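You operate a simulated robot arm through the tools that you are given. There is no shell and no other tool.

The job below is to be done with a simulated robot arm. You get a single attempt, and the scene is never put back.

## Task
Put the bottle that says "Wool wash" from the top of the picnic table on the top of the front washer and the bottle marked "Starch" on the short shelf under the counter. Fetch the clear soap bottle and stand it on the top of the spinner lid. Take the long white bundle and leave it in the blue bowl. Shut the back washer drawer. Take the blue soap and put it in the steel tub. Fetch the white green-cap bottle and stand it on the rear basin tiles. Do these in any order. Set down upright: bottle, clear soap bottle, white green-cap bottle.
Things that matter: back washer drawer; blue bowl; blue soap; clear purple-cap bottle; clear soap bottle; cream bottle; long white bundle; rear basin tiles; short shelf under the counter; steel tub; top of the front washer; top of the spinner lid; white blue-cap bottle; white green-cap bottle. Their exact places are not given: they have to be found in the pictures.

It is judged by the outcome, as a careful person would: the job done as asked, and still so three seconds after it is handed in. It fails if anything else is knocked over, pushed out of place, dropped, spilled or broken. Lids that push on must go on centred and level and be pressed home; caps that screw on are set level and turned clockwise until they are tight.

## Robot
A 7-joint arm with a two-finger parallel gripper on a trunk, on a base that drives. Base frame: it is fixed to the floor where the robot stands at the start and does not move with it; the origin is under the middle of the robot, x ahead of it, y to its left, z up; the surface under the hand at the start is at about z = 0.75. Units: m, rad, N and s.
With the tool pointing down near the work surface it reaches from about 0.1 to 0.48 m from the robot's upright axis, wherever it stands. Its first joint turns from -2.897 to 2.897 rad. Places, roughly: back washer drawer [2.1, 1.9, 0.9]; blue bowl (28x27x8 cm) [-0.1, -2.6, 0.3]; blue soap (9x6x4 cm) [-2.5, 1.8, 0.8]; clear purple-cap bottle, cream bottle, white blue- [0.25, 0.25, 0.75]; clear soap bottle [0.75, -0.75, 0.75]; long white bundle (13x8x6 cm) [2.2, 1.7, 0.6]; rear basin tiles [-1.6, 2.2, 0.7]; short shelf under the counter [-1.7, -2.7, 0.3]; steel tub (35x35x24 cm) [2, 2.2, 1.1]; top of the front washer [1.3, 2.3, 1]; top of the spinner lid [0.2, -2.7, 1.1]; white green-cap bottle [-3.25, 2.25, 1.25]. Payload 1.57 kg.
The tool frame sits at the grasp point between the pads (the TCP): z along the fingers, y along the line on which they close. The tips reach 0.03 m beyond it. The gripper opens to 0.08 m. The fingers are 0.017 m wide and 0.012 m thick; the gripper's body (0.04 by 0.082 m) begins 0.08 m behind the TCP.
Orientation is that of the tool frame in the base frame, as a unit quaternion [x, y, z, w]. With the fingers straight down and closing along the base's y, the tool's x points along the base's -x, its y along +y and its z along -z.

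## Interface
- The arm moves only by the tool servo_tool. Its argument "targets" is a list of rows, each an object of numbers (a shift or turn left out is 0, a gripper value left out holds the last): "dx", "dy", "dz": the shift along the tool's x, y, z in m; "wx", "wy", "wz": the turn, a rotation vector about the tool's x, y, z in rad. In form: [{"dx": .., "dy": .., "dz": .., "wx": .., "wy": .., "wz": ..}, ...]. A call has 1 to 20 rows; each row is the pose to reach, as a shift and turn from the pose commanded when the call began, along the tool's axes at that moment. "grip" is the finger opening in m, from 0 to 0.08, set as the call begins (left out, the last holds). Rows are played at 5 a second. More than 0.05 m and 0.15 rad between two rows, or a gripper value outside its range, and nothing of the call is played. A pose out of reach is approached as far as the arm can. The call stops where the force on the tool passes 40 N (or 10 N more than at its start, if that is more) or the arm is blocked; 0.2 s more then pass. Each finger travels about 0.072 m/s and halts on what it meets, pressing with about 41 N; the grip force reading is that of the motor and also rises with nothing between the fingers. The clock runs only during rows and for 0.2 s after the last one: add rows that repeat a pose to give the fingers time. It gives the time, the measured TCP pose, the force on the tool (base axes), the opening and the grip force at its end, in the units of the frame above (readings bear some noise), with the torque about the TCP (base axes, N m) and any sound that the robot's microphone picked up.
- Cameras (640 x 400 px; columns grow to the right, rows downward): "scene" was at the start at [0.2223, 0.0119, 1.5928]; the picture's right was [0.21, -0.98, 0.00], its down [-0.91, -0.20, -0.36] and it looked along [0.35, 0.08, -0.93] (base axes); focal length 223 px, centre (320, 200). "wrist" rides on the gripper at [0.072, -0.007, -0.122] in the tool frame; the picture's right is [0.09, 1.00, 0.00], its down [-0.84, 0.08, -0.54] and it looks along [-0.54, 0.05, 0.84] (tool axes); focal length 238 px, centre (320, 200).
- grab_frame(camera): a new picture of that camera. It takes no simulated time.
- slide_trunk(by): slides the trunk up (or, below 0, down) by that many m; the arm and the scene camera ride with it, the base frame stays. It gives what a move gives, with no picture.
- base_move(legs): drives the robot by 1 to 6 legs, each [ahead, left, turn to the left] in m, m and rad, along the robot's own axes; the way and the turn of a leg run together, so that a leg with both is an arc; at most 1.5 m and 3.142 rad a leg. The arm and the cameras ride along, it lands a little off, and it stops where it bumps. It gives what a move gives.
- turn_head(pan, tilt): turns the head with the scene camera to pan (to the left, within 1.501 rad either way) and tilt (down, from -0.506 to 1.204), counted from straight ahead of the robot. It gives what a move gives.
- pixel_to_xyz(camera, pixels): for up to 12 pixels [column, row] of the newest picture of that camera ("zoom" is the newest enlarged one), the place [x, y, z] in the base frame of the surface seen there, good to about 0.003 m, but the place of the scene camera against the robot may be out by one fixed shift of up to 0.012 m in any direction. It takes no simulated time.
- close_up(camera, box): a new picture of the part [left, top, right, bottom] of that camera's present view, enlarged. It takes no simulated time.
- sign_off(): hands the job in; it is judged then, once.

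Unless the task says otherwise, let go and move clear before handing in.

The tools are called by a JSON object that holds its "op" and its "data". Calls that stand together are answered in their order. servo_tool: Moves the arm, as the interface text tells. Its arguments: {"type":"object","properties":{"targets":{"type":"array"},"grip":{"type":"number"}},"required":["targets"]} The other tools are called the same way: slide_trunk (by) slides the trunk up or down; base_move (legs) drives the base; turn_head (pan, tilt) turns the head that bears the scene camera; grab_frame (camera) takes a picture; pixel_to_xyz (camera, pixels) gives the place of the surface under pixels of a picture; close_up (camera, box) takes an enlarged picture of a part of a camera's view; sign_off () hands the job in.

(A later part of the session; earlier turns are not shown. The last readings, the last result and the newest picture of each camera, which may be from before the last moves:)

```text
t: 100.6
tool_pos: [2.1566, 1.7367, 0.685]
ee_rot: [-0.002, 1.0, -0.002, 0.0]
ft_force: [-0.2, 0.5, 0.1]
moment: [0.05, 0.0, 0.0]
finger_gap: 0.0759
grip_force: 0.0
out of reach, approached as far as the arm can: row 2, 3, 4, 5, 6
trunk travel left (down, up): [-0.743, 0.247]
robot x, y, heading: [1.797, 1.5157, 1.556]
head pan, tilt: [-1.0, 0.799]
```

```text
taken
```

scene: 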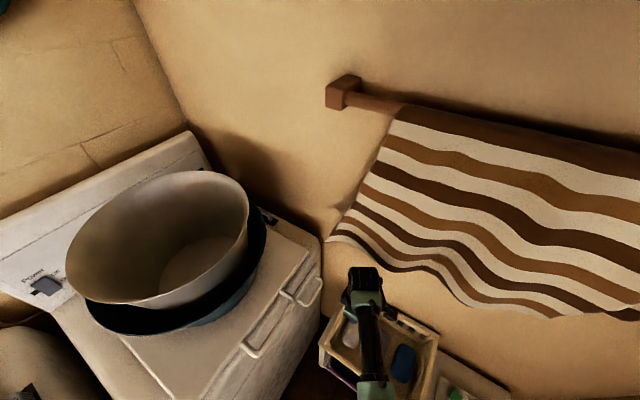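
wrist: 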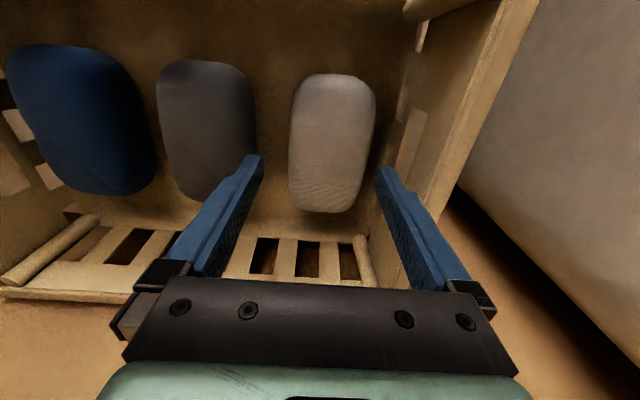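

The arm hit its reach limit at z 0.685, so I'll use the trunk for the rest. First a small sideways correction, then down 5 cm.

{"op": "servo_tool", "data": {"targets": [{"dx": -0.002, "dy": 0.006, "dz": -0.003}, {"dx": -0.002, "dy": 0.006, "dz": -0.003}]}}

{"op": "slide_trunk", "data": {"by": -0.05}}

{"op": "grab_frame", "data": {"camera": "wrist"}}

```text
t: 101.2
tool_pos: [2.1584, 1.7427, 0.6869]
ee_rot: [-0.002, 1.0, -0.002, -0.001]
ft_force: [-0.1, 0.3, 0.0]
moment: [-0.01, 0.0, -0.02]
finger_gap: 0.0763
grip_force: 0.0
trunk travel left (down, up): [-0.743, 0.247]
robot x, y, heading: [1.8018, 1.5173, 1.549]
head pan, tilt: [-1.0, 0.799]
```

```text
t: 102.1
tool_pos: [2.1587, 1.744, 0.638]
ee_rot: [-0.002, 1.0, -0.002, 0.0]
ft_force: [-0.4, 0.0, 0.0]
moment: [0.02, 0.0, -0.02]
finger_gap: 0.076
grip_force: 0.0
trunk travel left (down, up): [-0.693, 0.297]
robot x, y, heading: [1.7994, 1.5196, 1.555]
head pan, tilt: [-1.0, 0.799]
```

```text
taken
```

wrist: 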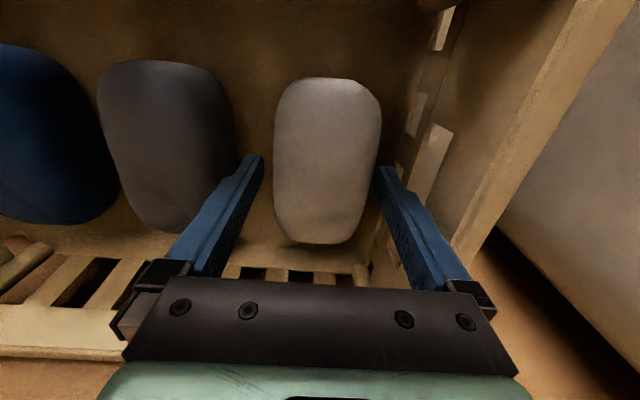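

The right fingertip at (380,170) looks nearly over the bundle's right edge. I'll measure once more before the last few centimetres.

{"op": "pixel_to_xyz", "data": {"camera": "wrist", "pixels": [[275, 160], [279, 160], [377, 150], [373, 150], [380, 130], [325, 160], [400, 165], [410, 190], [262, 165], [379, 172], [370, 190], [235, 160]]}}

{"op": "close_up", "data": {"camera": "wrist", "box": [230, 70, 430, 270]}}

```text
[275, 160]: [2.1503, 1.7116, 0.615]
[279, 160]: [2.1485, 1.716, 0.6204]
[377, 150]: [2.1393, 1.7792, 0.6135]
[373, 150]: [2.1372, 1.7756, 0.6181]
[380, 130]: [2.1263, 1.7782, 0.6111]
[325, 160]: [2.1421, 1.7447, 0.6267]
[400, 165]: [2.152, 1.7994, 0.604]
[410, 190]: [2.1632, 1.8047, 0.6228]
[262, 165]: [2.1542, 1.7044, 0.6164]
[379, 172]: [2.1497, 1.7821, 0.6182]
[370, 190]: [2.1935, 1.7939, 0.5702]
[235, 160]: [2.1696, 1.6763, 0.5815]
```

```text
2.00 times, centred on (330, 170) of wrist
```

zoom: 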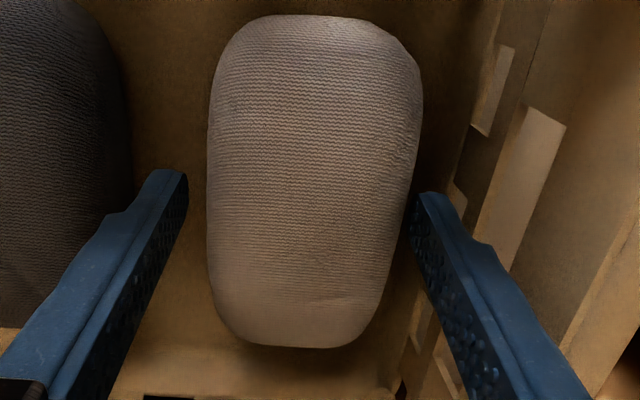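

The right fingertip's inner face is at y 1.782 versus bundle edge 1.779, and the left has 7 mm, so it clears. I'll go down the last 3 cm with the trunk and then close.

{"op": "slide_trunk", "data": {"by": -0.03}}

{"op": "servo_tool", "data": {"targets": [{"dx": 0}, {"dx": 0}, {"dx": 0}, {"dx": 0}, {"dx": 0}], "grip": 0.0}}

{"op": "grab_frame", "data": {"camera": "wrist"}}

```text
t: 102.9
tool_pos: [2.1576, 1.7425, 0.6079]
ee_rot: [-0.002, 1.0, -0.001, 0.0]
ft_force: [0.9, -0.7, -0.8]
moment: [-0.01, -0.02, 0.01]
finger_gap: 0.0759
grip_force: 0.1
trunk travel left (down, up): [-0.663, 0.327]
robot x, y, heading: [1.8002, 1.5172, 1.555]
head pan, tilt: [-1.0, 0.799]
```

```text
t: 104.1
tool_pos: [2.1572, 1.7429, 0.6079]
ee_rot: [-0.001, 1.0, -0.002, 0.0]
ft_force: [-1.0, -0.2, 1.4]
moment: [-0.07, 0.03, -0.03]
finger_gap: 0.0712
grip_force: 41.5
trunk travel left (down, up): [-0.663, 0.327]
robot x, y, heading: [1.8018, 1.5167, 1.554]
head pan, tilt: [-1.0, 0.799]
```

```text
taken
```

wrist: 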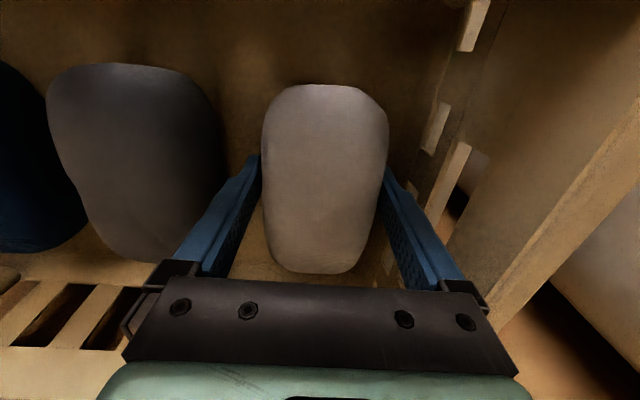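

The bundle is gripped (gap 7.1 cm, 41 N). I'll lift it with the trunk by 20 cm and look.

{"op": "slide_trunk", "data": {"by": 0.2}}

{"op": "grab_frame", "data": {"camera": "wrist"}}

{"op": "grab_frame", "data": {"camera": "scene"}}

```text
t: 106.2
tool_pos: [2.1572, 1.7427, 0.807]
ee_rot: [-0.003, 1.0, -0.002, 0.0]
ft_force: [-0.2, -0.3, -1.4]
moment: [0.04, -0.01, 0.0]
finger_gap: 0.071
grip_force: 41.1
trunk travel left (down, up): [-0.863, 0.127]
robot x, y, heading: [1.8008, 1.518, 1.553]
head pan, tilt: [-1.0, 0.799]
```

```text
taken
```

wrist: 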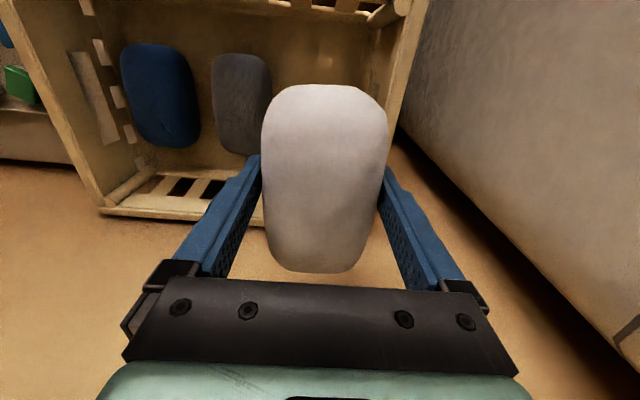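

```text
taken
```

scene: 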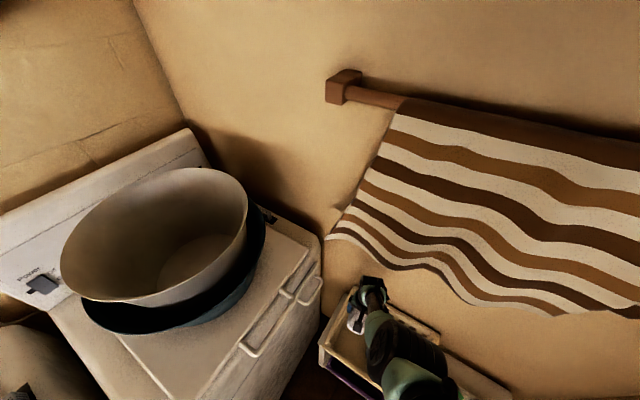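

The white bundle is lifted clear (gap still 7.1 cm). I'll strafe out of the nook to the left, watching for blocks.

{"op": "base_move", "data": {"legs": [[-0.03, 0.6, 0]]}}

{"op": "base_move", "data": {"legs": [[0, 0.9, 0]]}}

{"op": "turn_head", "data": {"pan": 1.4, "tilt": 0.6}}

{"op": "grab_frame", "data": {"camera": "scene"}}

```text
t: 109.6
tool_pos: [1.5573, 1.7242, 0.808]
ee_rot: [-0.005, 1.0, -0.002, 0.0]
ft_force: [0.0, 0.4, -1.5]
moment: [-0.01, 0.01, 0.0]
finger_gap: 0.0706
grip_force: 41.2
trunk travel left (down, up): [-0.863, 0.127]
robot x, y, heading: [1.1993, 1.5003, 1.555]
head pan, tilt: [-1.0, 0.799]
```

```text
t: 114.4
tool_pos: [0.6547, 1.7342, 0.8088]
ee_rot: [-0.002, 1.0, -0.001, 0.001]
ft_force: [-0.3, 0.0, -1.7]
moment: [-0.02, 0.04, -0.01]
finger_gap: 0.0704
grip_force: 41.1
trunk travel left (down, up): [-0.863, 0.127]
robot x, y, heading: [0.2965, 1.5118, 1.554]
head pan, tilt: [-1.0, 0.799]
```

```text
t: 116.6
tool_pos: [0.6546, 1.7353, 0.8076]
ee_rot: [-0.001, 1.0, -0.002, 0.0]
ft_force: [-0.6, 0.2, -2.1]
moment: [-0.01, 0.02, 0.0]
finger_gap: 0.0705
grip_force: 41.0
trunk travel left (down, up): [-0.863, 0.127]
robot x, y, heading: [0.2897, 1.5109, 1.55]
head pan, tilt: [1.4, 0.6]
```

```text
taken
```

scene: 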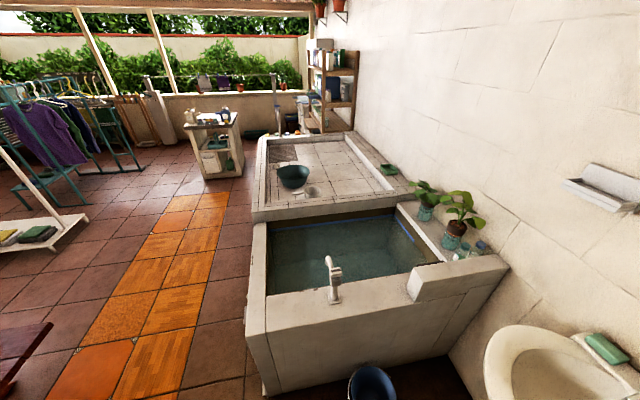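

The way along the orange tiles is open; the cart stands near (210,140) and the wooden shelf near (330,85). I'll measure obstacles for the route and zoom in on the shelf and cart.

{"op": "pixel_to_xyz", "data": {"camera": "scene", "pixels": [[265, 370], [255, 215], [205, 180], [240, 175], [210, 115], [60, 235], [30, 340], [100, 190], [290, 175], [340, 160], [330, 60], [300, 100]]}}

{"op": "close_up", "data": {"camera": "scene", "box": [170, 20, 370, 190]}}

```text
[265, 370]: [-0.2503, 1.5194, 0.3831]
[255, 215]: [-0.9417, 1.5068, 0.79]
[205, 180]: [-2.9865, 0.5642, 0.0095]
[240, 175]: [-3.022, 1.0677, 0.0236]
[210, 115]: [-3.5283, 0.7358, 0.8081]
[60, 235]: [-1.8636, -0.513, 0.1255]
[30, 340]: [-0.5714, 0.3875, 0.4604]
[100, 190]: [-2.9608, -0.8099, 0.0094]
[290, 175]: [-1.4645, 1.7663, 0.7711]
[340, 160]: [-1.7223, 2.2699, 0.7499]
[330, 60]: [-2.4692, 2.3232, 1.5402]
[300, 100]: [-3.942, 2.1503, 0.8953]
```

```text
2.35 times, centred on (270, 105) of scene
```

zoom: 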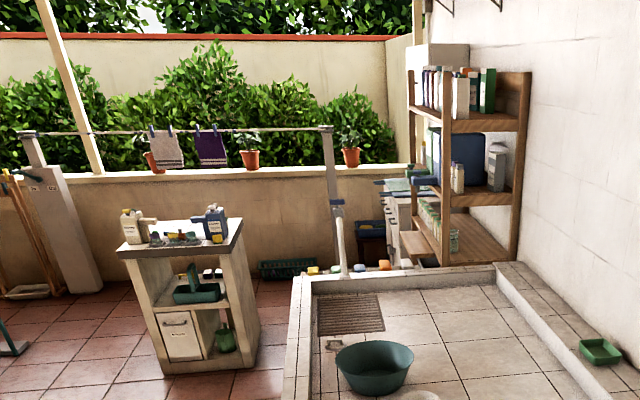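

The gap between the bench end (y≈0.4) and the basin front (y≈1.5) is open. I'll drive through it to about (-1.1,0.5) and then turn to face the counter.

{"op": "base_move", "data": {"legs": [[-0.3, 0.2, 0], [-0.26, 0.15, 0], [0, 0.95, 0], [-0.45, 0.1, 0]]}}

{"op": "base_move", "data": {"legs": [[0, 0, 3.14]]}}

{"op": "turn_head", "data": {"pan": 0.0, "tilt": 0.5}}

{"op": "grab_frame", "data": {"camera": "scene"}}

```text
t: 127.5
tool_pos: [-0.7739, 0.7572, 0.8076]
ee_rot: [0.002, 1.0, -0.002, 0.001]
ft_force: [-0.3, -0.3, -0.6]
moment: [-0.02, -0.01, 0.03]
finger_gap: 0.0701
grip_force: 40.3
trunk travel left (down, up): [-0.863, 0.127]
robot x, y, heading: [-1.1372, 0.532, 1.543]
head pan, tilt: [1.4, 0.6]
```

```text
t: 135.2
tool_pos: [-1.4998, 0.3202, 0.8064]
ee_rot: [1.0, -0.01, 0.0, -0.002]
ft_force: [-0.2, 0.1, -2.4]
moment: [0.01, -0.01, -0.03]
finger_gap: 0.0699
grip_force: 41.4
trunk travel left (down, up): [-0.863, 0.127]
robot x, y, heading: [-1.1345, 0.534, -1.614]
head pan, tilt: [1.4, 0.6]
```

```text
t: 136.8
tool_pos: [-1.4992, 0.319, 0.8062]
ee_rot: [1.0, -0.009, 0.0, -0.003]
ft_force: [-0.2, 0.1, -2.1]
moment: [-0.01, 0.01, -0.01]
finger_gap: 0.07
grip_force: 41.0
trunk travel left (down, up): [-0.863, 0.127]
robot x, y, heading: [-1.1325, 0.5307, -1.614]
head pan, tilt: [0.0, 0.499]
```

```text
taken
```

scene: 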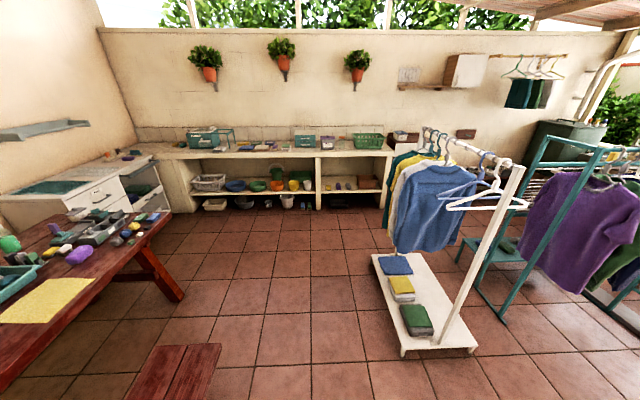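

I'm facing the counter; the clothes rack is on the right. I'll measure the rack's edge and the shelves before driving on.

{"op": "pixel_to_xyz", "data": {"camera": "scene", "pixels": [[372, 258], [402, 350], [395, 200], [215, 370], [180, 295], [320, 165], [235, 185], [250, 175], [345, 185], [375, 185], [205, 135], [190, 208]]}}

{"op": "close_up", "data": {"camera": "scene", "box": [160, 115, 400, 225]}}

```text
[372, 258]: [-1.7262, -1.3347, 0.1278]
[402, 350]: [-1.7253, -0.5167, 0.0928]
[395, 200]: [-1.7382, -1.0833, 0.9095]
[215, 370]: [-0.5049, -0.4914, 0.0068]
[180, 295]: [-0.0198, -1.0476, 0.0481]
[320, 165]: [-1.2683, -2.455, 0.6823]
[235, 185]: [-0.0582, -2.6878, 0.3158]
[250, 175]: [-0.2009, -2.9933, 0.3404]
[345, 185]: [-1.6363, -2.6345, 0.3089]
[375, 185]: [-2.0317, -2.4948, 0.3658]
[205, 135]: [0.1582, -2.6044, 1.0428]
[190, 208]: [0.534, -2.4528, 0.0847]
```

```text
2.67 times, centred on (280, 170) of scene
```

zoom: 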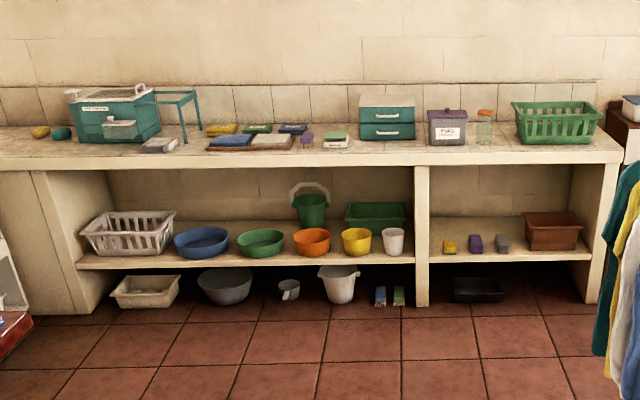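

The rack edge is at x≈-1.73, so driving along x≈-1.0 is clear. I'll straighten the heading and drive to about (-1.0,-1.75).

{"op": "base_move", "data": {"legs": [[1.2, 0.13, 0.043], [1.05, 0, 0]]}}

{"op": "base_move", "data": {"legs": [[0.15, 0.9, 0]]}}

{"op": "turn_head", "data": {"pan": 0.0, "tilt": 0.9}}

{"op": "grab_frame", "data": {"camera": "scene"}}

```text
t: 147.9
tool_pos: [-1.3896, -1.9443, 0.8062]
ee_rot: [1.0, 0.009, 0.001, -0.002]
ft_force: [0.2, 0.0, -1.5]
moment: [0.0, -0.02, 0.0]
finger_gap: 0.0695
grip_force: 40.6
trunk travel left (down, up): [-0.863, 0.127]
robot x, y, heading: [-1.0335, -1.7109, -1.574]
head pan, tilt: [0.0, 0.499]
```

```text
t: 152.6
tool_pos: [-0.497, -2.0947, 0.807]
ee_rot: [1.0, 0.01, 0.0, -0.002]
ft_force: [-0.1, 0.2, -1.3]
moment: [-0.01, -0.01, 0.0]
finger_gap: 0.0695
grip_force: 41.3
trunk travel left (down, up): [-0.863, 0.127]
robot x, y, heading: [-0.14, -1.8673, -1.575]
head pan, tilt: [0.0, 0.499]
```

```text
t: 153.5
tool_pos: [-0.4981, -2.0964, 0.807]
ee_rot: [1.0, 0.009, 0.0, -0.003]
ft_force: [0.7, 0.1, -1.3]
moment: [0.0, -0.02, 0.02]
finger_gap: 0.0697
grip_force: 40.7
trunk travel left (down, up): [-0.863, 0.127]
robot x, y, heading: [-0.1448, -1.8675, -1.576]
head pan, tilt: [0.0, 0.901]
```

```text
taken
```

scene: 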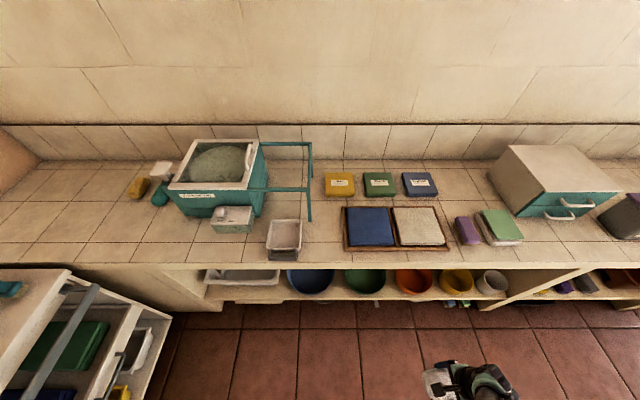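

I'm in front of the counter. I'll measure the counter's front edge, the bowl's visible rim and the shelf edge, and zoom in on the bowl and the teal machine.

{"op": "pixel_to_xyz", "data": {"camera": "scene", "pixels": [[310, 262], [310, 270], [310, 285], [290, 278], [330, 278], [310, 293], [310, 300], [365, 283], [230, 280], [220, 160], [280, 185], [285, 235]]}}

{"op": "close_up", "data": {"camera": "scene", "box": [130, 120, 330, 260]}}

{"op": "close_up", "data": {"camera": "scene", "box": [190, 250, 510, 320]}}

```text
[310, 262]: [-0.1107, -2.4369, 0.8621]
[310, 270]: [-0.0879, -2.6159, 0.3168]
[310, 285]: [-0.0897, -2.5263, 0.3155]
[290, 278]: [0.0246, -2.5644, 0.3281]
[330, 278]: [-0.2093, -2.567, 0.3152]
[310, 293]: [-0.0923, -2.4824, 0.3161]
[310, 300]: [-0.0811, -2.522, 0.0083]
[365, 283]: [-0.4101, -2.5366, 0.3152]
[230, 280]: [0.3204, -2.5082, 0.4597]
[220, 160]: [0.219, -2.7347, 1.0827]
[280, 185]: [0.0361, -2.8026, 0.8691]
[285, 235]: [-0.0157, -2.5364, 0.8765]
```

```text
2.86 times, centred on (230, 190) of scene
```

zoom: 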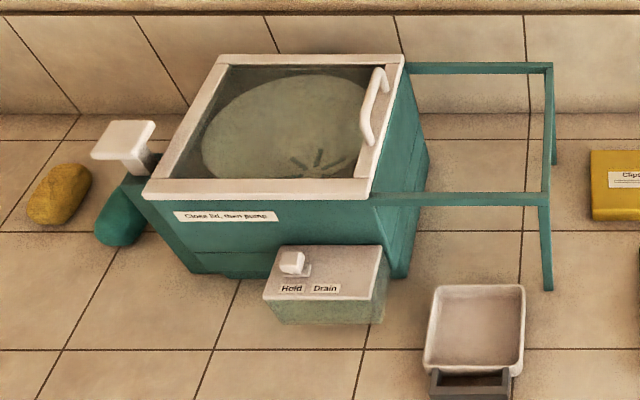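

```text
2.00 times, centred on (350, 285) of scene
```

zoom: 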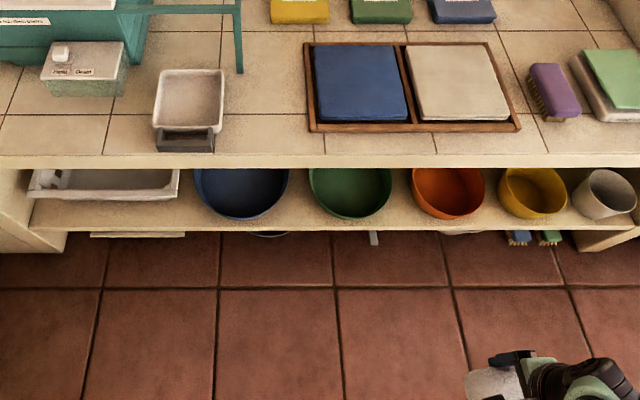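

The spinner is the teal machine with a glass lid at (0.22,-2.73,1.08), and the blue bowl's floor is near (-0.09,-2.62,0.31) under the counter (front edge y≈-2.44). I'll bring the arm to the robot's front with the fingers closing sideways, ready to reach under the counter.

{"op": "servo_tool", "data": {"targets": [{"dx": 0.0324, "dy": 0.01, "wz": -0.1427}, {"dx": 0.0648, "dy": 0.02, "wz": -0.2854}, {"dx": 0.0972, "dy": 0.03, "wz": -0.4281}, {"dx": 0.1296, "dy": 0.04, "wz": -0.5708}, {"dx": 0.162, "dy": 0.05, "wz": -0.7135}, {"dx": 0.1944, "dy": 0.06, "wz": -0.8562}, {"dx": 0.2268, "dy": 0.07, "wz": -0.9989}, {"dx": 0.2592, "dy": 0.08, "wz": -1.1416}, {"dx": 0.2916, "dy": 0.09, "wz": -1.2843}, {"dx": 0.324, "dy": 0.1, "wz": -1.427}, {"dx": 0.356, "dy": 0.11, "wz": -1.565}]}}

{"op": "slide_trunk", "data": {"by": -0.25}}

{"op": "grab_frame", "data": {"camera": "wrist"}}

{"op": "grab_frame", "data": {"camera": "scene"}}

```text
t: 155.9
tool_pos: [-0.138, -2.1974, 0.8068]
ee_rot: [0.702, 0.712, 0.001, -0.001]
ft_force: [0.1, -0.7, -1.3]
moment: [0.0, 0.02, 0.0]
finger_gap: 0.0694
grip_force: 41.2
trunk travel left (down, up): [-0.863, 0.127]
robot x, y, heading: [-0.1395, -1.8669, -1.571]
head pan, tilt: [0.0, 0.901]
```

```text
t: 158.5
tool_pos: [-0.139, -2.198, 0.5561]
ee_rot: [0.702, 0.712, 0.002, -0.002]
ft_force: [0.6, -0.2, -2.0]
moment: [-0.01, 0.01, 0.0]
finger_gap: 0.0696
grip_force: 40.9
trunk travel left (down, up): [-0.613, 0.377]
robot x, y, heading: [-0.1435, -1.8622, -1.567]
head pan, tilt: [0.0, 0.901]
```

```text
taken
```

wrist: 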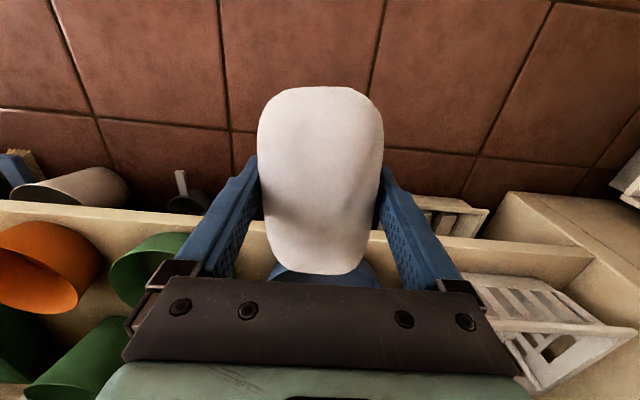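

```text
taken
```

scene: 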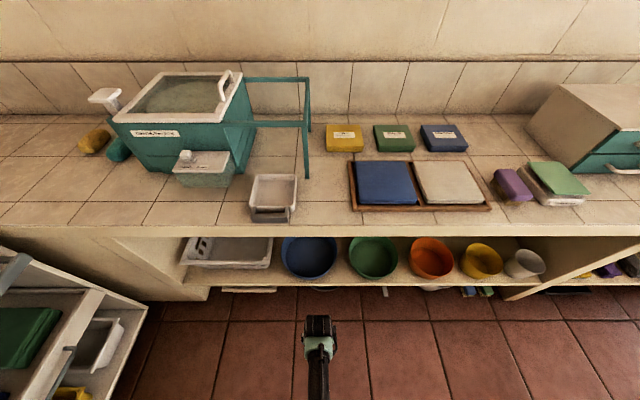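

The blue bowl is now well visible at (310,257). I'll zoom and measure its rim and floor.

{"op": "close_up", "data": {"camera": "scene", "box": [260, 215, 420, 315]}}

{"op": "pixel_to_xyz", "data": {"camera": "scene", "pixels": [[310, 240], [310, 255], [310, 265], [310, 275], [285, 250], [336, 250], [290, 265], [332, 265], [310, 278], [345, 280], [310, 234], [310, 285]]}}

```text
4.00 times, centred on (340, 265) of scene
```

zoom: 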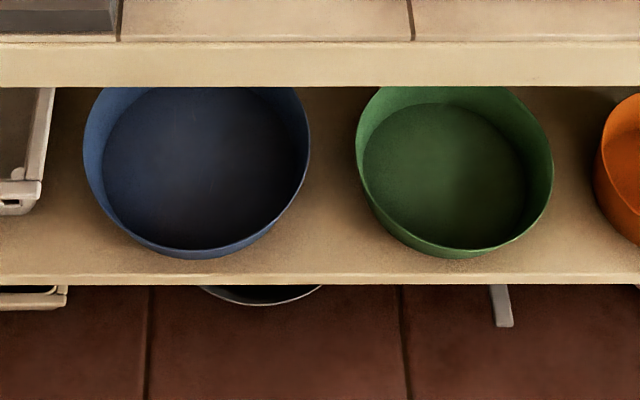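

```text
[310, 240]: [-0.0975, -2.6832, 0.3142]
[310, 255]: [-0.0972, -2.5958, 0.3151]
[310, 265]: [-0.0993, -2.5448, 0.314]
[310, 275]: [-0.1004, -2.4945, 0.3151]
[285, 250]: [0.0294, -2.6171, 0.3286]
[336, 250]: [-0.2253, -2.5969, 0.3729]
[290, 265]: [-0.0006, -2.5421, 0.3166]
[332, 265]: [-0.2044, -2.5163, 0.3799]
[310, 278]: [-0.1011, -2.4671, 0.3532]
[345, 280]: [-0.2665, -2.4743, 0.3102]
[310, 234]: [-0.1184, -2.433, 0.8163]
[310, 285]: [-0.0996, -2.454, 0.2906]
```

Bowl: floor z≈0.306, near rim y≈-2.465 at z≈0.37, centre about (-0.10,-2.60); the counter's underside edge is at z≈0.81, y≈-2.43. I'll pitch the tool 0.6 rad forward, lower to entry height and creep forward.

{"op": "servo_tool", "data": {"targets": [{"wy": -0.12}, {"wy": -0.24}, {"wy": -0.36}, {"wy": -0.48}, {"wy": -0.6}]}}

{"op": "slide_trunk", "data": {"by": -0.095}}

{"op": "base_move", "data": {"legs": [[0.15, 0.04, 0]]}}

{"op": "grab_frame", "data": {"camera": "scene"}}

{"op": "grab_frame", "data": {"camera": "wrist"}}

```text
t: 159.7
tool_pos: [-0.1389, -2.1983, 0.5566]
ee_rot: [0.672, 0.679, -0.207, 0.21]
ft_force: [0.0, -0.1, -2.2]
moment: [0.04, -0.02, -0.02]
finger_gap: 0.0694
grip_force: 40.6
trunk travel left (down, up): [-0.613, 0.377]
robot x, y, heading: [-0.1439, -1.8687, -1.579]
head pan, tilt: [0.0, 0.901]
```

```text
t: 161.0
tool_pos: [-0.1383, -2.1977, 0.4619]
ee_rot: [0.671, 0.68, -0.207, 0.209]
ft_force: [0.3, 0.1, -1.4]
moment: [0.06, 0.0, -0.02]
finger_gap: 0.069
grip_force: 41.5
trunk travel left (down, up): [-0.518, 0.472]
robot x, y, heading: [-0.141, -1.865, -1.575]
head pan, tilt: [0.0, 0.901]
```

```text
t: 162.4
tool_pos: [-0.1001, -2.3485, 0.4611]
ee_rot: [0.672, 0.68, -0.206, 0.208]
ft_force: [-1.1, -1.0, -1.1]
moment: [0.0, 0.02, -0.01]
finger_gap: 0.0693
grip_force: 40.7
trunk travel left (down, up): [-0.518, 0.472]
robot x, y, heading: [-0.1017, -2.0143, -1.574]
head pan, tilt: [0.0, 0.901]
```

```text
taken
```

scene: 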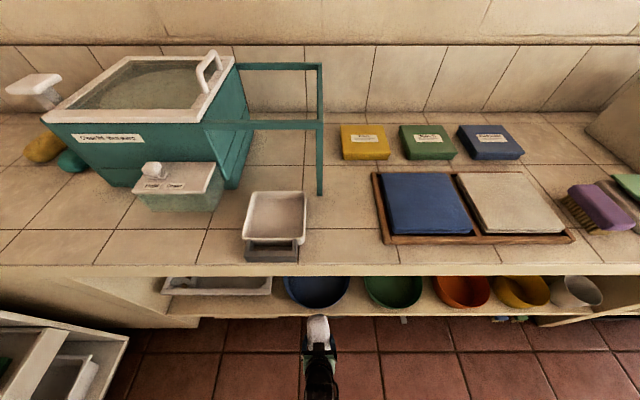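

```text
taken
```

wrist: 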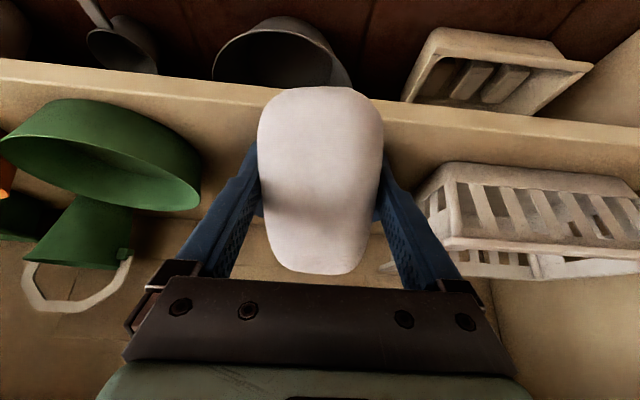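

The wrist is below the counter line and the bundle's lower edge is above the rim height. I'll move the base 12 cm closer, then extend the arm over the bowl.

{"op": "base_move", "data": {"legs": [[0.12, 0, 0]]}}

{"op": "grab_frame", "data": {"camera": "wrist"}}

{"op": "grab_frame", "data": {"camera": "scene"}}

```text
t: 163.6
tool_pos: [-0.1005, -2.4671, 0.4615]
ee_rot: [0.672, 0.68, -0.205, 0.209]
ft_force: [0.2, 0.2, -1.4]
moment: [0.06, 0.04, 0.03]
finger_gap: 0.0692
grip_force: 40.8
trunk travel left (down, up): [-0.518, 0.472]
robot x, y, heading: [-0.1057, -2.1359, -1.573]
head pan, tilt: [0.0, 0.901]
```

```text
taken
```

wrist: 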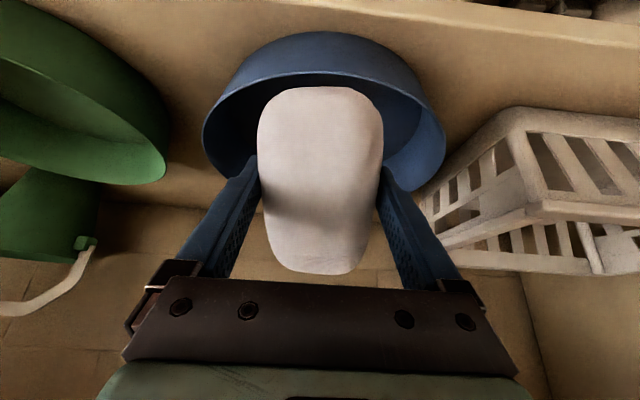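

```text
taken
```

scene: 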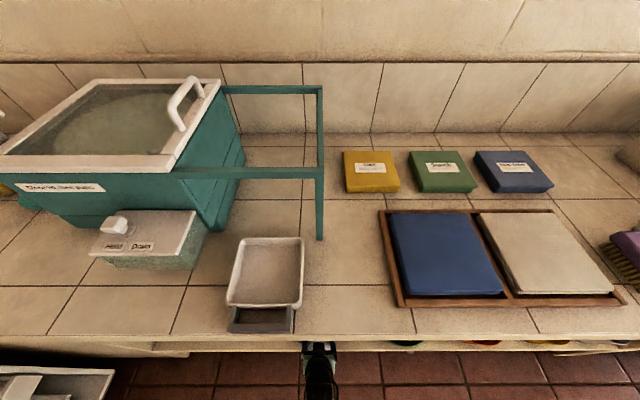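

The bowl at (325,110) is lined up with the bundle. I'll measure its rim from the wrist for accuracy.

{"op": "pixel_to_xyz", "data": {"camera": "wrist", "pixels": [[318, 72], [318, 50], [215, 120], [437, 125], [240, 165], [400, 180], [420, 170], [250, 100], [380, 80], [320, 36], [300, 290]]}}

```text
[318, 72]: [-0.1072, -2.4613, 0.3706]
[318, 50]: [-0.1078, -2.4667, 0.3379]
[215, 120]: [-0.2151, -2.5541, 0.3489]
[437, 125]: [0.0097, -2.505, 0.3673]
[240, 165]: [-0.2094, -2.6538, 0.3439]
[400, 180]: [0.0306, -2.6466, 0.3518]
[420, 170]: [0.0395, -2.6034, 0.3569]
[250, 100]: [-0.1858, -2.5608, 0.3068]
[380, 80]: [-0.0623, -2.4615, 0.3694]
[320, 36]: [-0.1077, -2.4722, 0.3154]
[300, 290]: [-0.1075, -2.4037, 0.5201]
```

The near rim is at y=-2.461, z=0.371 and the bowl floor at z≈0.307. I'll extend 12.5 cm forward over the bowl at this height.

{"op": "servo_tool", "data": {"targets": [{"dx": -0.0347, "dz": 0.0235}, {"dx": -0.0693, "dz": 0.047}, {"dx": -0.103, "dz": 0.07}, {"dx": -0.103, "dz": 0.07}]}}

{"op": "grab_frame", "data": {"camera": "wrist"}}

```text
t: 164.6
tool_pos: [-0.0976, -2.5932, 0.4635]
ee_rot: [0.672, 0.68, -0.206, 0.208]
ft_force: [-0.8, -0.4, -1.1]
moment: [0.06, 0.0, -0.02]
finger_gap: 0.0692
grip_force: 41.0
trunk travel left (down, up): [-0.518, 0.472]
robot x, y, heading: [-0.1061, -2.1331, -1.573]
head pan, tilt: [0.0, 0.901]
```

```text
taken
```

wrist: 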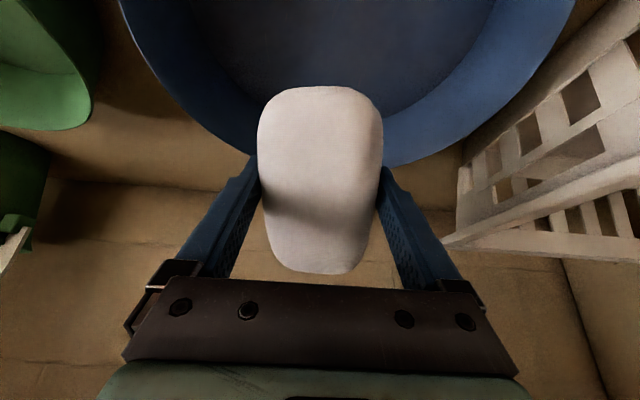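

The bundle is over the bowl. I'll lower with the trunk by 7 cm and check the force.

{"op": "slide_trunk", "data": {"by": -0.065}}

{"op": "grab_frame", "data": {"camera": "wrist"}}

```text
t: 165.7
tool_pos: [-0.0981, -2.5928, 0.3975]
ee_rot: [0.672, 0.68, -0.207, 0.209]
ft_force: [-0.5, 0.5, -1.6]
moment: [0.03, 0.04, 0.02]
finger_gap: 0.0693
grip_force: 40.6
trunk travel left (down, up): [-0.453, 0.537]
robot x, y, heading: [-0.1042, -2.1349, -1.575]
head pan, tilt: [0.0, 0.901]
```

```text
taken
```

wrist: 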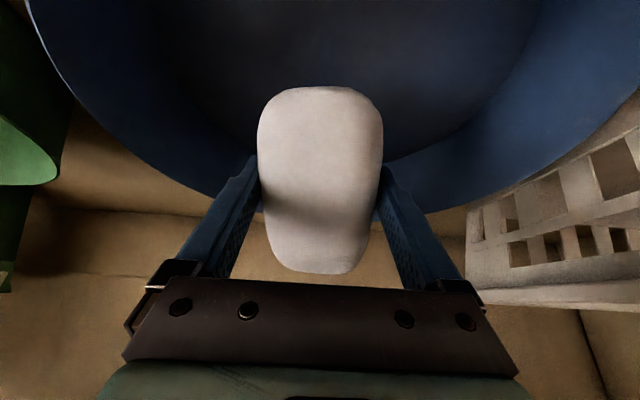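

No contact yet. I'll shift 2.5 cm back to centre it in the bowl, lower another centimetre, and release.

{"op": "servo_tool", "data": {"targets": [{"dx": 0.0207, "dz": -0.014}, {"dx": 0.0207, "dz": -0.014}]}}

{"op": "slide_trunk", "data": {"by": -0.012}}

{"op": "servo_tool", "data": {"targets": [{"dx": 0}, {"dx": 0}, {"dx": 0}, {"dx": 0}], "grip": 0.08}}

{"op": "grab_frame", "data": {"camera": "wrist"}}

```text
t: 166.3
tool_pos: [-0.0976, -2.5668, 0.3982]
ee_rot: [0.672, 0.68, -0.206, 0.208]
ft_force: [-0.8, 0.4, -2.0]
moment: [0.02, 0.02, -0.01]
finger_gap: 0.0692
grip_force: 41.0
trunk travel left (down, up): [-0.453, 0.537]
robot x, y, heading: [-0.1055, -2.1347, -1.572]
head pan, tilt: [0.0, 0.901]
```

```text
t: 166.9
tool_pos: [-0.0992, -2.5669, 0.3858]
ee_rot: [0.672, 0.68, -0.206, 0.209]
ft_force: [-0.1, 0.8, -1.9]
moment: [-0.03, 0.02, 0.0]
finger_gap: 0.0693
grip_force: 40.8
trunk travel left (down, up): [-0.441, 0.549]
robot x, y, heading: [-0.1027, -2.1342, -1.574]
head pan, tilt: [0.0, 0.901]
```

```text
t: 167.9
tool_pos: [-0.0989, -2.5678, 0.386]
ee_rot: [0.672, 0.68, -0.207, 0.209]
ft_force: [0.0, 0.4, 0.1]
moment: [-0.01, -0.02, 0.01]
finger_gap: 0.0798
grip_force: 0.1
trunk travel left (down, up): [-0.441, 0.549]
robot x, y, heading: [-0.1012, -2.1349, -1.576]
head pan, tilt: [0.0, 0.901]
```

```text
taken
```

wrist: 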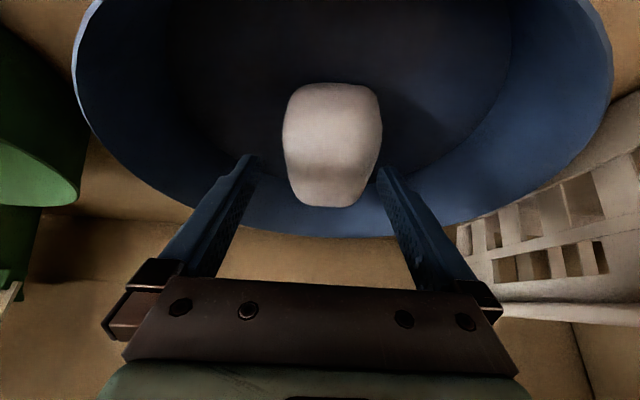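

The bundle dropped into the bowl. I'll raise with the trunk and back out the base, then check the bowl.

{"op": "slide_trunk", "data": {"by": 0.07}}

{"op": "base_move", "data": {"legs": [[-0.3, 0, 0]]}}

{"op": "grab_frame", "data": {"camera": "scene"}}

{"op": "grab_frame", "data": {"camera": "wrist"}}

```text
t: 168.9
tool_pos: [-0.0975, -2.5667, 0.4556]
ee_rot: [0.672, 0.68, -0.206, 0.208]
ft_force: [0.6, -0.3, -0.2]
moment: [0.01, 0.0, 0.02]
finger_gap: 0.08
grip_force: 0.1
trunk travel left (down, up): [-0.511, 0.479]
robot x, y, heading: [-0.0982, -2.1327, -1.577]
head pan, tilt: [0.0, 0.901]
```

```text
t: 171.0
tool_pos: [-0.0984, -2.2696, 0.4549]
ee_rot: [0.672, 0.679, -0.207, 0.209]
ft_force: [0.9, 0.1, -0.7]
moment: [0.0, 0.03, -0.01]
finger_gap: 0.08
grip_force: 0.0
trunk travel left (down, up): [-0.511, 0.479]
robot x, y, heading: [-0.1018, -1.8364, -1.577]
head pan, tilt: [0.0, 0.901]
```

```text
taken
```

scene: 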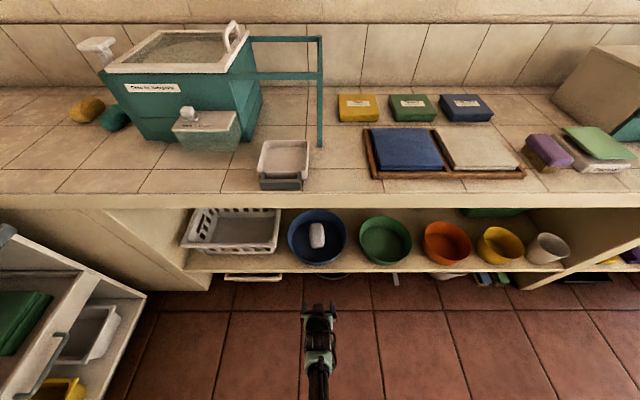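

```text
taken
```

wrist: 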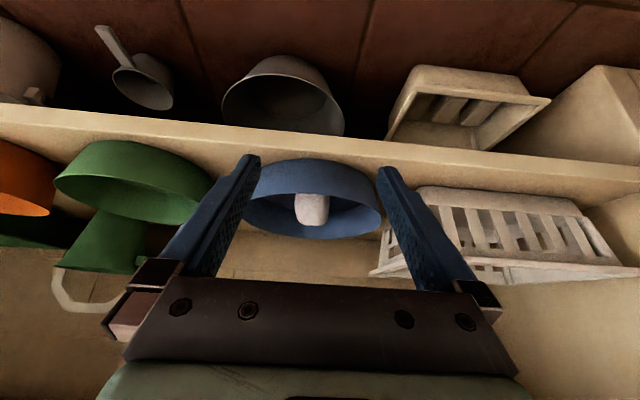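

The bundle lies in the blue bowl at (317,237). While here, I'll measure the spinner's lid for the clear soap bottle.

{"op": "close_up", "data": {"camera": "scene", "box": [70, 10, 270, 160]}}

{"op": "pixel_to_xyz", "data": {"camera": "scene", "pixels": [[180, 50], [150, 55], [205, 55], [160, 40], [215, 38], [120, 66], [215, 66], [165, 67], [235, 35], [165, 34], [190, 45], [170, 60]]}}

```text
2.67 times, centred on (170, 85) of scene
```

zoom: 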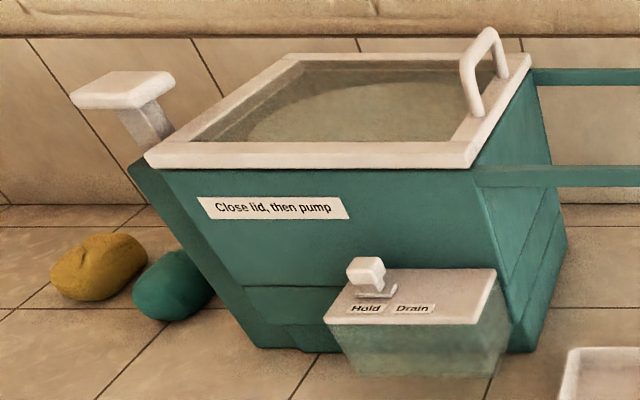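

```text
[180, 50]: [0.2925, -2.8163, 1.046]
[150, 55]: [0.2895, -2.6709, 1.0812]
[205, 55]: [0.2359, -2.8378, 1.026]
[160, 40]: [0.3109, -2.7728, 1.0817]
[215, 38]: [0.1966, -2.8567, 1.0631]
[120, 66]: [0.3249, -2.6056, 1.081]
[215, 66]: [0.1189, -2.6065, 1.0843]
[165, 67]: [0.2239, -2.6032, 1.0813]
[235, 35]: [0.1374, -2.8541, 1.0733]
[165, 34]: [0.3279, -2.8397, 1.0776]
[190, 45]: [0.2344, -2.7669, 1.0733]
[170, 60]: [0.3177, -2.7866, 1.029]
```

The lid top is at z≈1.07–1.08, spanning x 0.12–0.33, y -2.85 to -2.60, with its handle on the right side. Now I'll raise the arm, level the tool and drive round to fetch the clear soap bottle from the table.

{"op": "slide_trunk", "data": {"by": 0.45}}

{"op": "servo_tool", "data": {"targets": [{"wy": 0.12, "dx": 0.02}, {"wy": 0.24, "dx": 0.04}, {"wy": 0.36, "dx": 0.06}, {"wy": 0.48, "dx": 0.08}, {"wy": 0.597, "dx": 0.09}]}}

{"op": "base_move", "data": {"legs": [[0.0, -0.65, 0], [0, 0, 1.577]]}}

{"op": "turn_head", "data": {"pan": 0.3, "tilt": 0.7}}

{"op": "grab_frame", "data": {"camera": "scene"}}

```text
refused: 0.45 is not a number from -0.4 to 0.4
```

```text
t: 172.2
tool_pos: [-0.0976, -2.195, 0.405]
ee_rot: [0.703, 0.711, 0.002, -0.001]
ft_force: [0.5, -0.2, 0.1]
moment: [0.01, 0.01, 0.02]
finger_gap: 0.0799
grip_force: 0.0
trunk travel left (down, up): [-0.511, 0.479]
robot x, y, heading: [-0.0996, -1.8368, -1.573]
head pan, tilt: [0.0, 0.901]
```

```text
t: 179.6
tool_pos: [-0.3939, -1.8292, 0.4061]
ee_rot: [-0.013, 1.0, 0.001, -0.001]
ft_force: [0.1, 0.1, -0.7]
moment: [-0.01, 0.0, 0.02]
finger_gap: 0.08
grip_force: 0.1
trunk travel left (down, up): [-0.511, 0.479]
robot x, y, heading: [-0.7504, -1.8401, 0.009]
head pan, tilt: [0.0, 0.901]
```

```text
t: 180.4
tool_pos: [-0.3945, -1.829, 0.405]
ee_rot: [-0.013, 1.0, 0.0, -0.001]
ft_force: [-0.7, -0.8, -0.6]
moment: [-0.01, 0.01, -0.02]
finger_gap: 0.0802
grip_force: 0.1
trunk travel left (down, up): [-0.511, 0.479]
robot x, y, heading: [-0.75, -1.8379, 0.01]
head pan, tilt: [0.3, 0.7]
```

```text
taken
```

scene: 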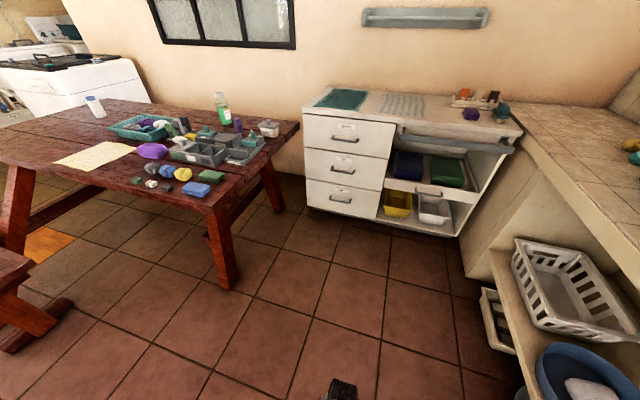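

The trunk step was too large in one go. I'll raise it in allowed steps, lift the arm to clear the table items, and strafe toward the table.

{"op": "slide_trunk", "data": {"by": 0.4}}

{"op": "servo_tool", "data": {"targets": [{"dz": -0.05}, {"dz": -0.1}, {"dz": -0.15}, {"dz": -0.2}, {"dz": -0.25}]}}

{"op": "base_move", "data": {"legs": [[0, 1.1, -0.01]]}}

{"op": "turn_head", "data": {"pan": 0.0, "tilt": 0.7}}

{"op": "grab_frame", "data": {"camera": "scene"}}

```text
t: 184.3
tool_pos: [-0.3934, -1.8283, 0.8056]
ee_rot: [-0.013, 1.0, -0.001, -0.001]
ft_force: [-1.1, 0.5, 0.5]
moment: [0.01, -0.01, 0.01]
finger_gap: 0.08
grip_force: 0.1
trunk travel left (down, up): [-0.911, 0.079]
robot x, y, heading: [-0.7493, -1.8334, 0.012]
head pan, tilt: [0.3, 0.7]
```

```text
t: 185.5
tool_pos: [-0.3939, -1.8287, 1.0553]
ee_rot: [-0.012, 1.0, 0.0, -0.002]
ft_force: [0.0, 0.5, -0.5]
moment: [0.0, 0.03, -0.01]
finger_gap: 0.0799
grip_force: 0.0
trunk travel left (down, up): [-0.911, 0.079]
robot x, y, heading: [-0.7524, -1.8387, 0.008]
head pan, tilt: [0.3, 0.7]
```

```text
t: 191.1
tool_pos: [-0.3969, -0.7389, 1.0556]
ee_rot: [-0.006, 1.0, -0.001, -0.001]
ft_force: [0.7, -0.4, 0.0]
moment: [0.02, -0.05, 0.02]
finger_gap: 0.0799
grip_force: 0.0
trunk travel left (down, up): [-0.911, 0.079]
robot x, y, heading: [-0.7583, -0.743, -0.002]
head pan, tilt: [0.3, 0.7]
```

```text
t: 191.9
tool_pos: [-0.3991, -0.7386, 1.0554]
ee_rot: [-0.007, 1.0, -0.001, -0.001]
ft_force: [0.1, 0.3, -0.3]
moment: [-0.01, 0.01, 0.02]
finger_gap: 0.08
grip_force: 0.1
trunk travel left (down, up): [-0.911, 0.079]
robot x, y, heading: [-0.7516, -0.7432, -0.001]
head pan, tilt: [0.0, 0.7]
```

```text
taken
```

scene: 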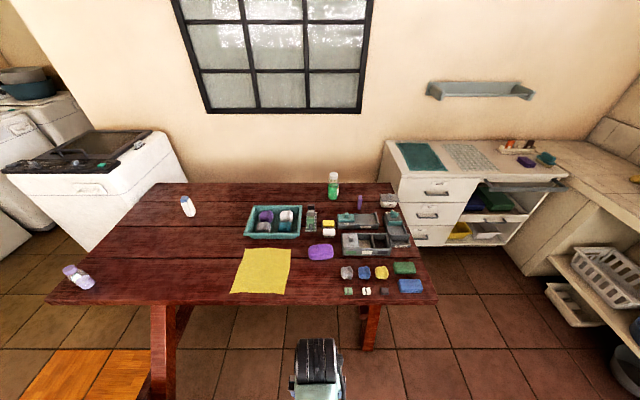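

The soap bottle is straight ahead at (333,185). With the fingertips at about z 1.02, I'll drive ahead 0.9 m over the table edge.

{"op": "base_move", "data": {"legs": [[0.9, 0, 0]]}}

{"op": "grab_frame", "data": {"camera": "wrist"}}

```text
t: 196.6
tool_pos: [0.4992, -0.7427, 1.0547]
ee_rot: [-0.005, 1.0, 0.0, 0.0]
ft_force: [0.4, -0.5, 0.5]
moment: [0.0, 0.0, 0.0]
finger_gap: 0.0802
grip_force: 0.1
trunk travel left (down, up): [-0.911, 0.079]
robot x, y, heading: [0.1399, -0.7503, -0.003]
head pan, tilt: [0.0, 0.7]
```

```text
taken
```

wrist: 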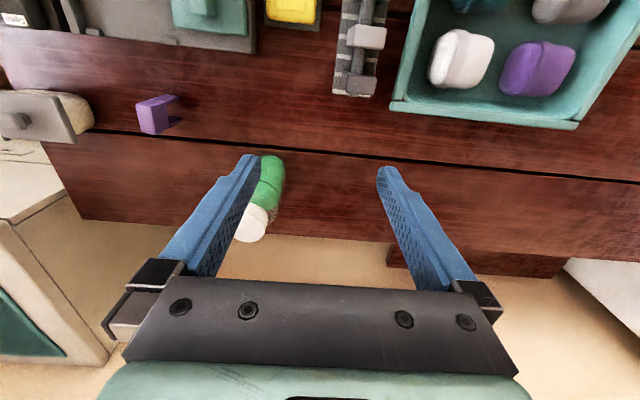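

The soap bottle is at (262,195), its white cap at (250,222). I'll measure it.

{"op": "pixel_to_xyz", "data": {"camera": "wrist", "pixels": [[252, 225], [268, 218], [272, 180], [280, 175], [268, 160], [275, 200], [250, 238], [262, 190]]}}

{"op": "close_up", "data": {"camera": "wrist", "box": [210, 140, 310, 250]}}

```text
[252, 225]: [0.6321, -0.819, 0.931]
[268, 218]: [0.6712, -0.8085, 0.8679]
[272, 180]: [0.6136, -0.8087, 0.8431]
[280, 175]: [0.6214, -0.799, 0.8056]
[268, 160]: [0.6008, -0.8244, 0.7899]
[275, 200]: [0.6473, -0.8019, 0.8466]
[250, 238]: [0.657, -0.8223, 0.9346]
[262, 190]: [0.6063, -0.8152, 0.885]
```

```text
3.64 times, centred on (260, 195) of wrist
```

zoom: 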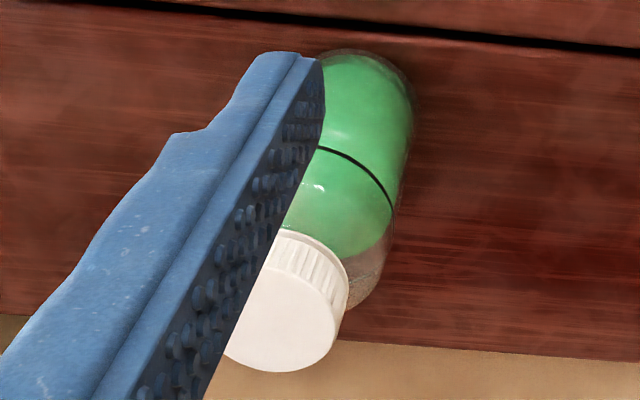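

The bottle centre is near (0.635,-0.82), a bit far, so I'll drive 0.1 m further and slide the hand over it.

{"op": "base_move", "data": {"legs": [[0.1, 0, 0]]}}

{"op": "servo_tool", "data": {"targets": [{"dy": -0.04}, {"dy": -0.08}]}}

{"op": "grab_frame", "data": {"camera": "wrist"}}

```text
t: 197.8
tool_pos: [0.5981, -0.7444, 1.0562]
ee_rot: [-0.004, 1.0, 0.0, -0.001]
ft_force: [0.4, -0.1, -0.4]
moment: [-0.01, -0.01, 0.0]
finger_gap: 0.0801
grip_force: 0.1
trunk travel left (down, up): [-0.911, 0.079]
robot x, y, heading: [0.2379, -0.7519, -0.007]
head pan, tilt: [0.0, 0.7]
```

```text
t: 198.3
tool_pos: [0.5994, -0.8246, 1.0549]
ee_rot: [-0.005, 1.0, 0.0, -0.001]
ft_force: [0.0, -0.3, -0.1]
moment: [0.02, 0.01, -0.01]
finger_gap: 0.0801
grip_force: 0.0
trunk travel left (down, up): [-0.911, 0.079]
robot x, y, heading: [0.2383, -0.7479, -0.004]
head pan, tilt: [0.0, 0.7]
```

```text
taken
```

wrist: 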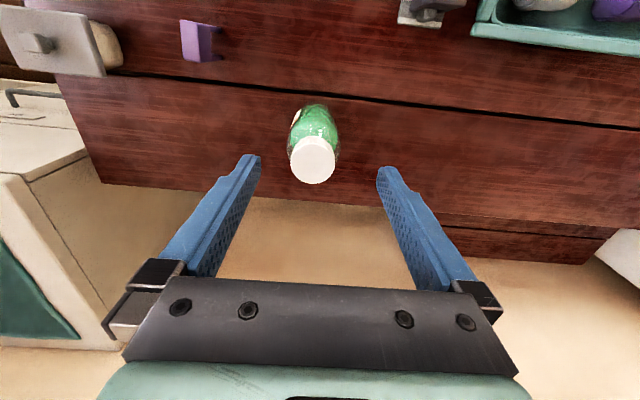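

{"op": "pixel_to_xyz", "data": {"camera": "wrist", "pixels": [[312, 160], [290, 160], [334, 160], [312, 140], [312, 182], [290, 145], [337, 148], [314, 115], [294, 122], [334, 122]]}}

{"op": "close_up", "data": {"camera": "wrist", "box": [270, 90, 360, 190]}}

```text
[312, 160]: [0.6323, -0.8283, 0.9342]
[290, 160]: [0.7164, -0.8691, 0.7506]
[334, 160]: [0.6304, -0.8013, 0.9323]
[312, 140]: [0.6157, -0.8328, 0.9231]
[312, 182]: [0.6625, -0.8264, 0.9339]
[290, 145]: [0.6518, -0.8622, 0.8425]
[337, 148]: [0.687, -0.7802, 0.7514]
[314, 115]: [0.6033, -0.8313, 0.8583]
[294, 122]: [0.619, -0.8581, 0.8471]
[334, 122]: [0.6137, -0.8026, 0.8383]
```

```text
4.00 times, centred on (315, 140) of wrist
```

zoom: 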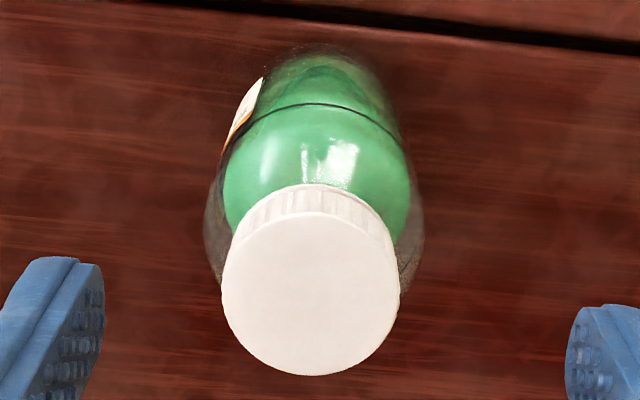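

The bottle axis is near (0.640,-0.829), body about 6 cm wide, cap top z 0.934. I'll use a forward-pitched grasp (0.8 rad), which will also help reach the spinner lid, so first I pitch the tool in place.

{"op": "servo_tool", "data": {"targets": [{"wy": -0.14, "dx": 0.01}, {"wy": -0.28, "dx": 0.02}, {"wy": -0.42, "dx": 0.03}, {"wy": -0.56, "dx": 0.04}, {"wy": -0.68, "dx": 0.047}, {"wy": -0.8, "dx": 0.047}, {"wy": -0.8, "dx": 0.047}]}}

{"op": "grab_frame", "data": {"camera": "wrist"}}

```text
t: 199.9
tool_pos: [0.5517, -0.825, 1.0555]
ee_rot: [-0.005, 0.921, 0.001, 0.39]
ft_force: [0.5, -1.6, 0.4]
moment: [0.0, -0.02, 0.0]
finger_gap: 0.0802
grip_force: 0.1
trunk travel left (down, up): [-0.911, 0.079]
robot x, y, heading: [0.2398, -0.7472, -0.006]
head pan, tilt: [0.0, 0.7]
```

```text
taken
```

wrist: 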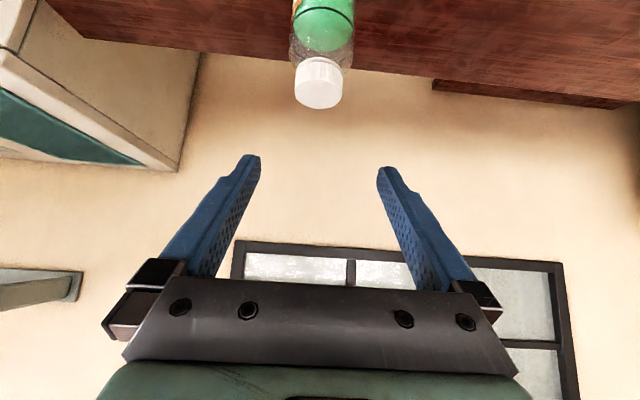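

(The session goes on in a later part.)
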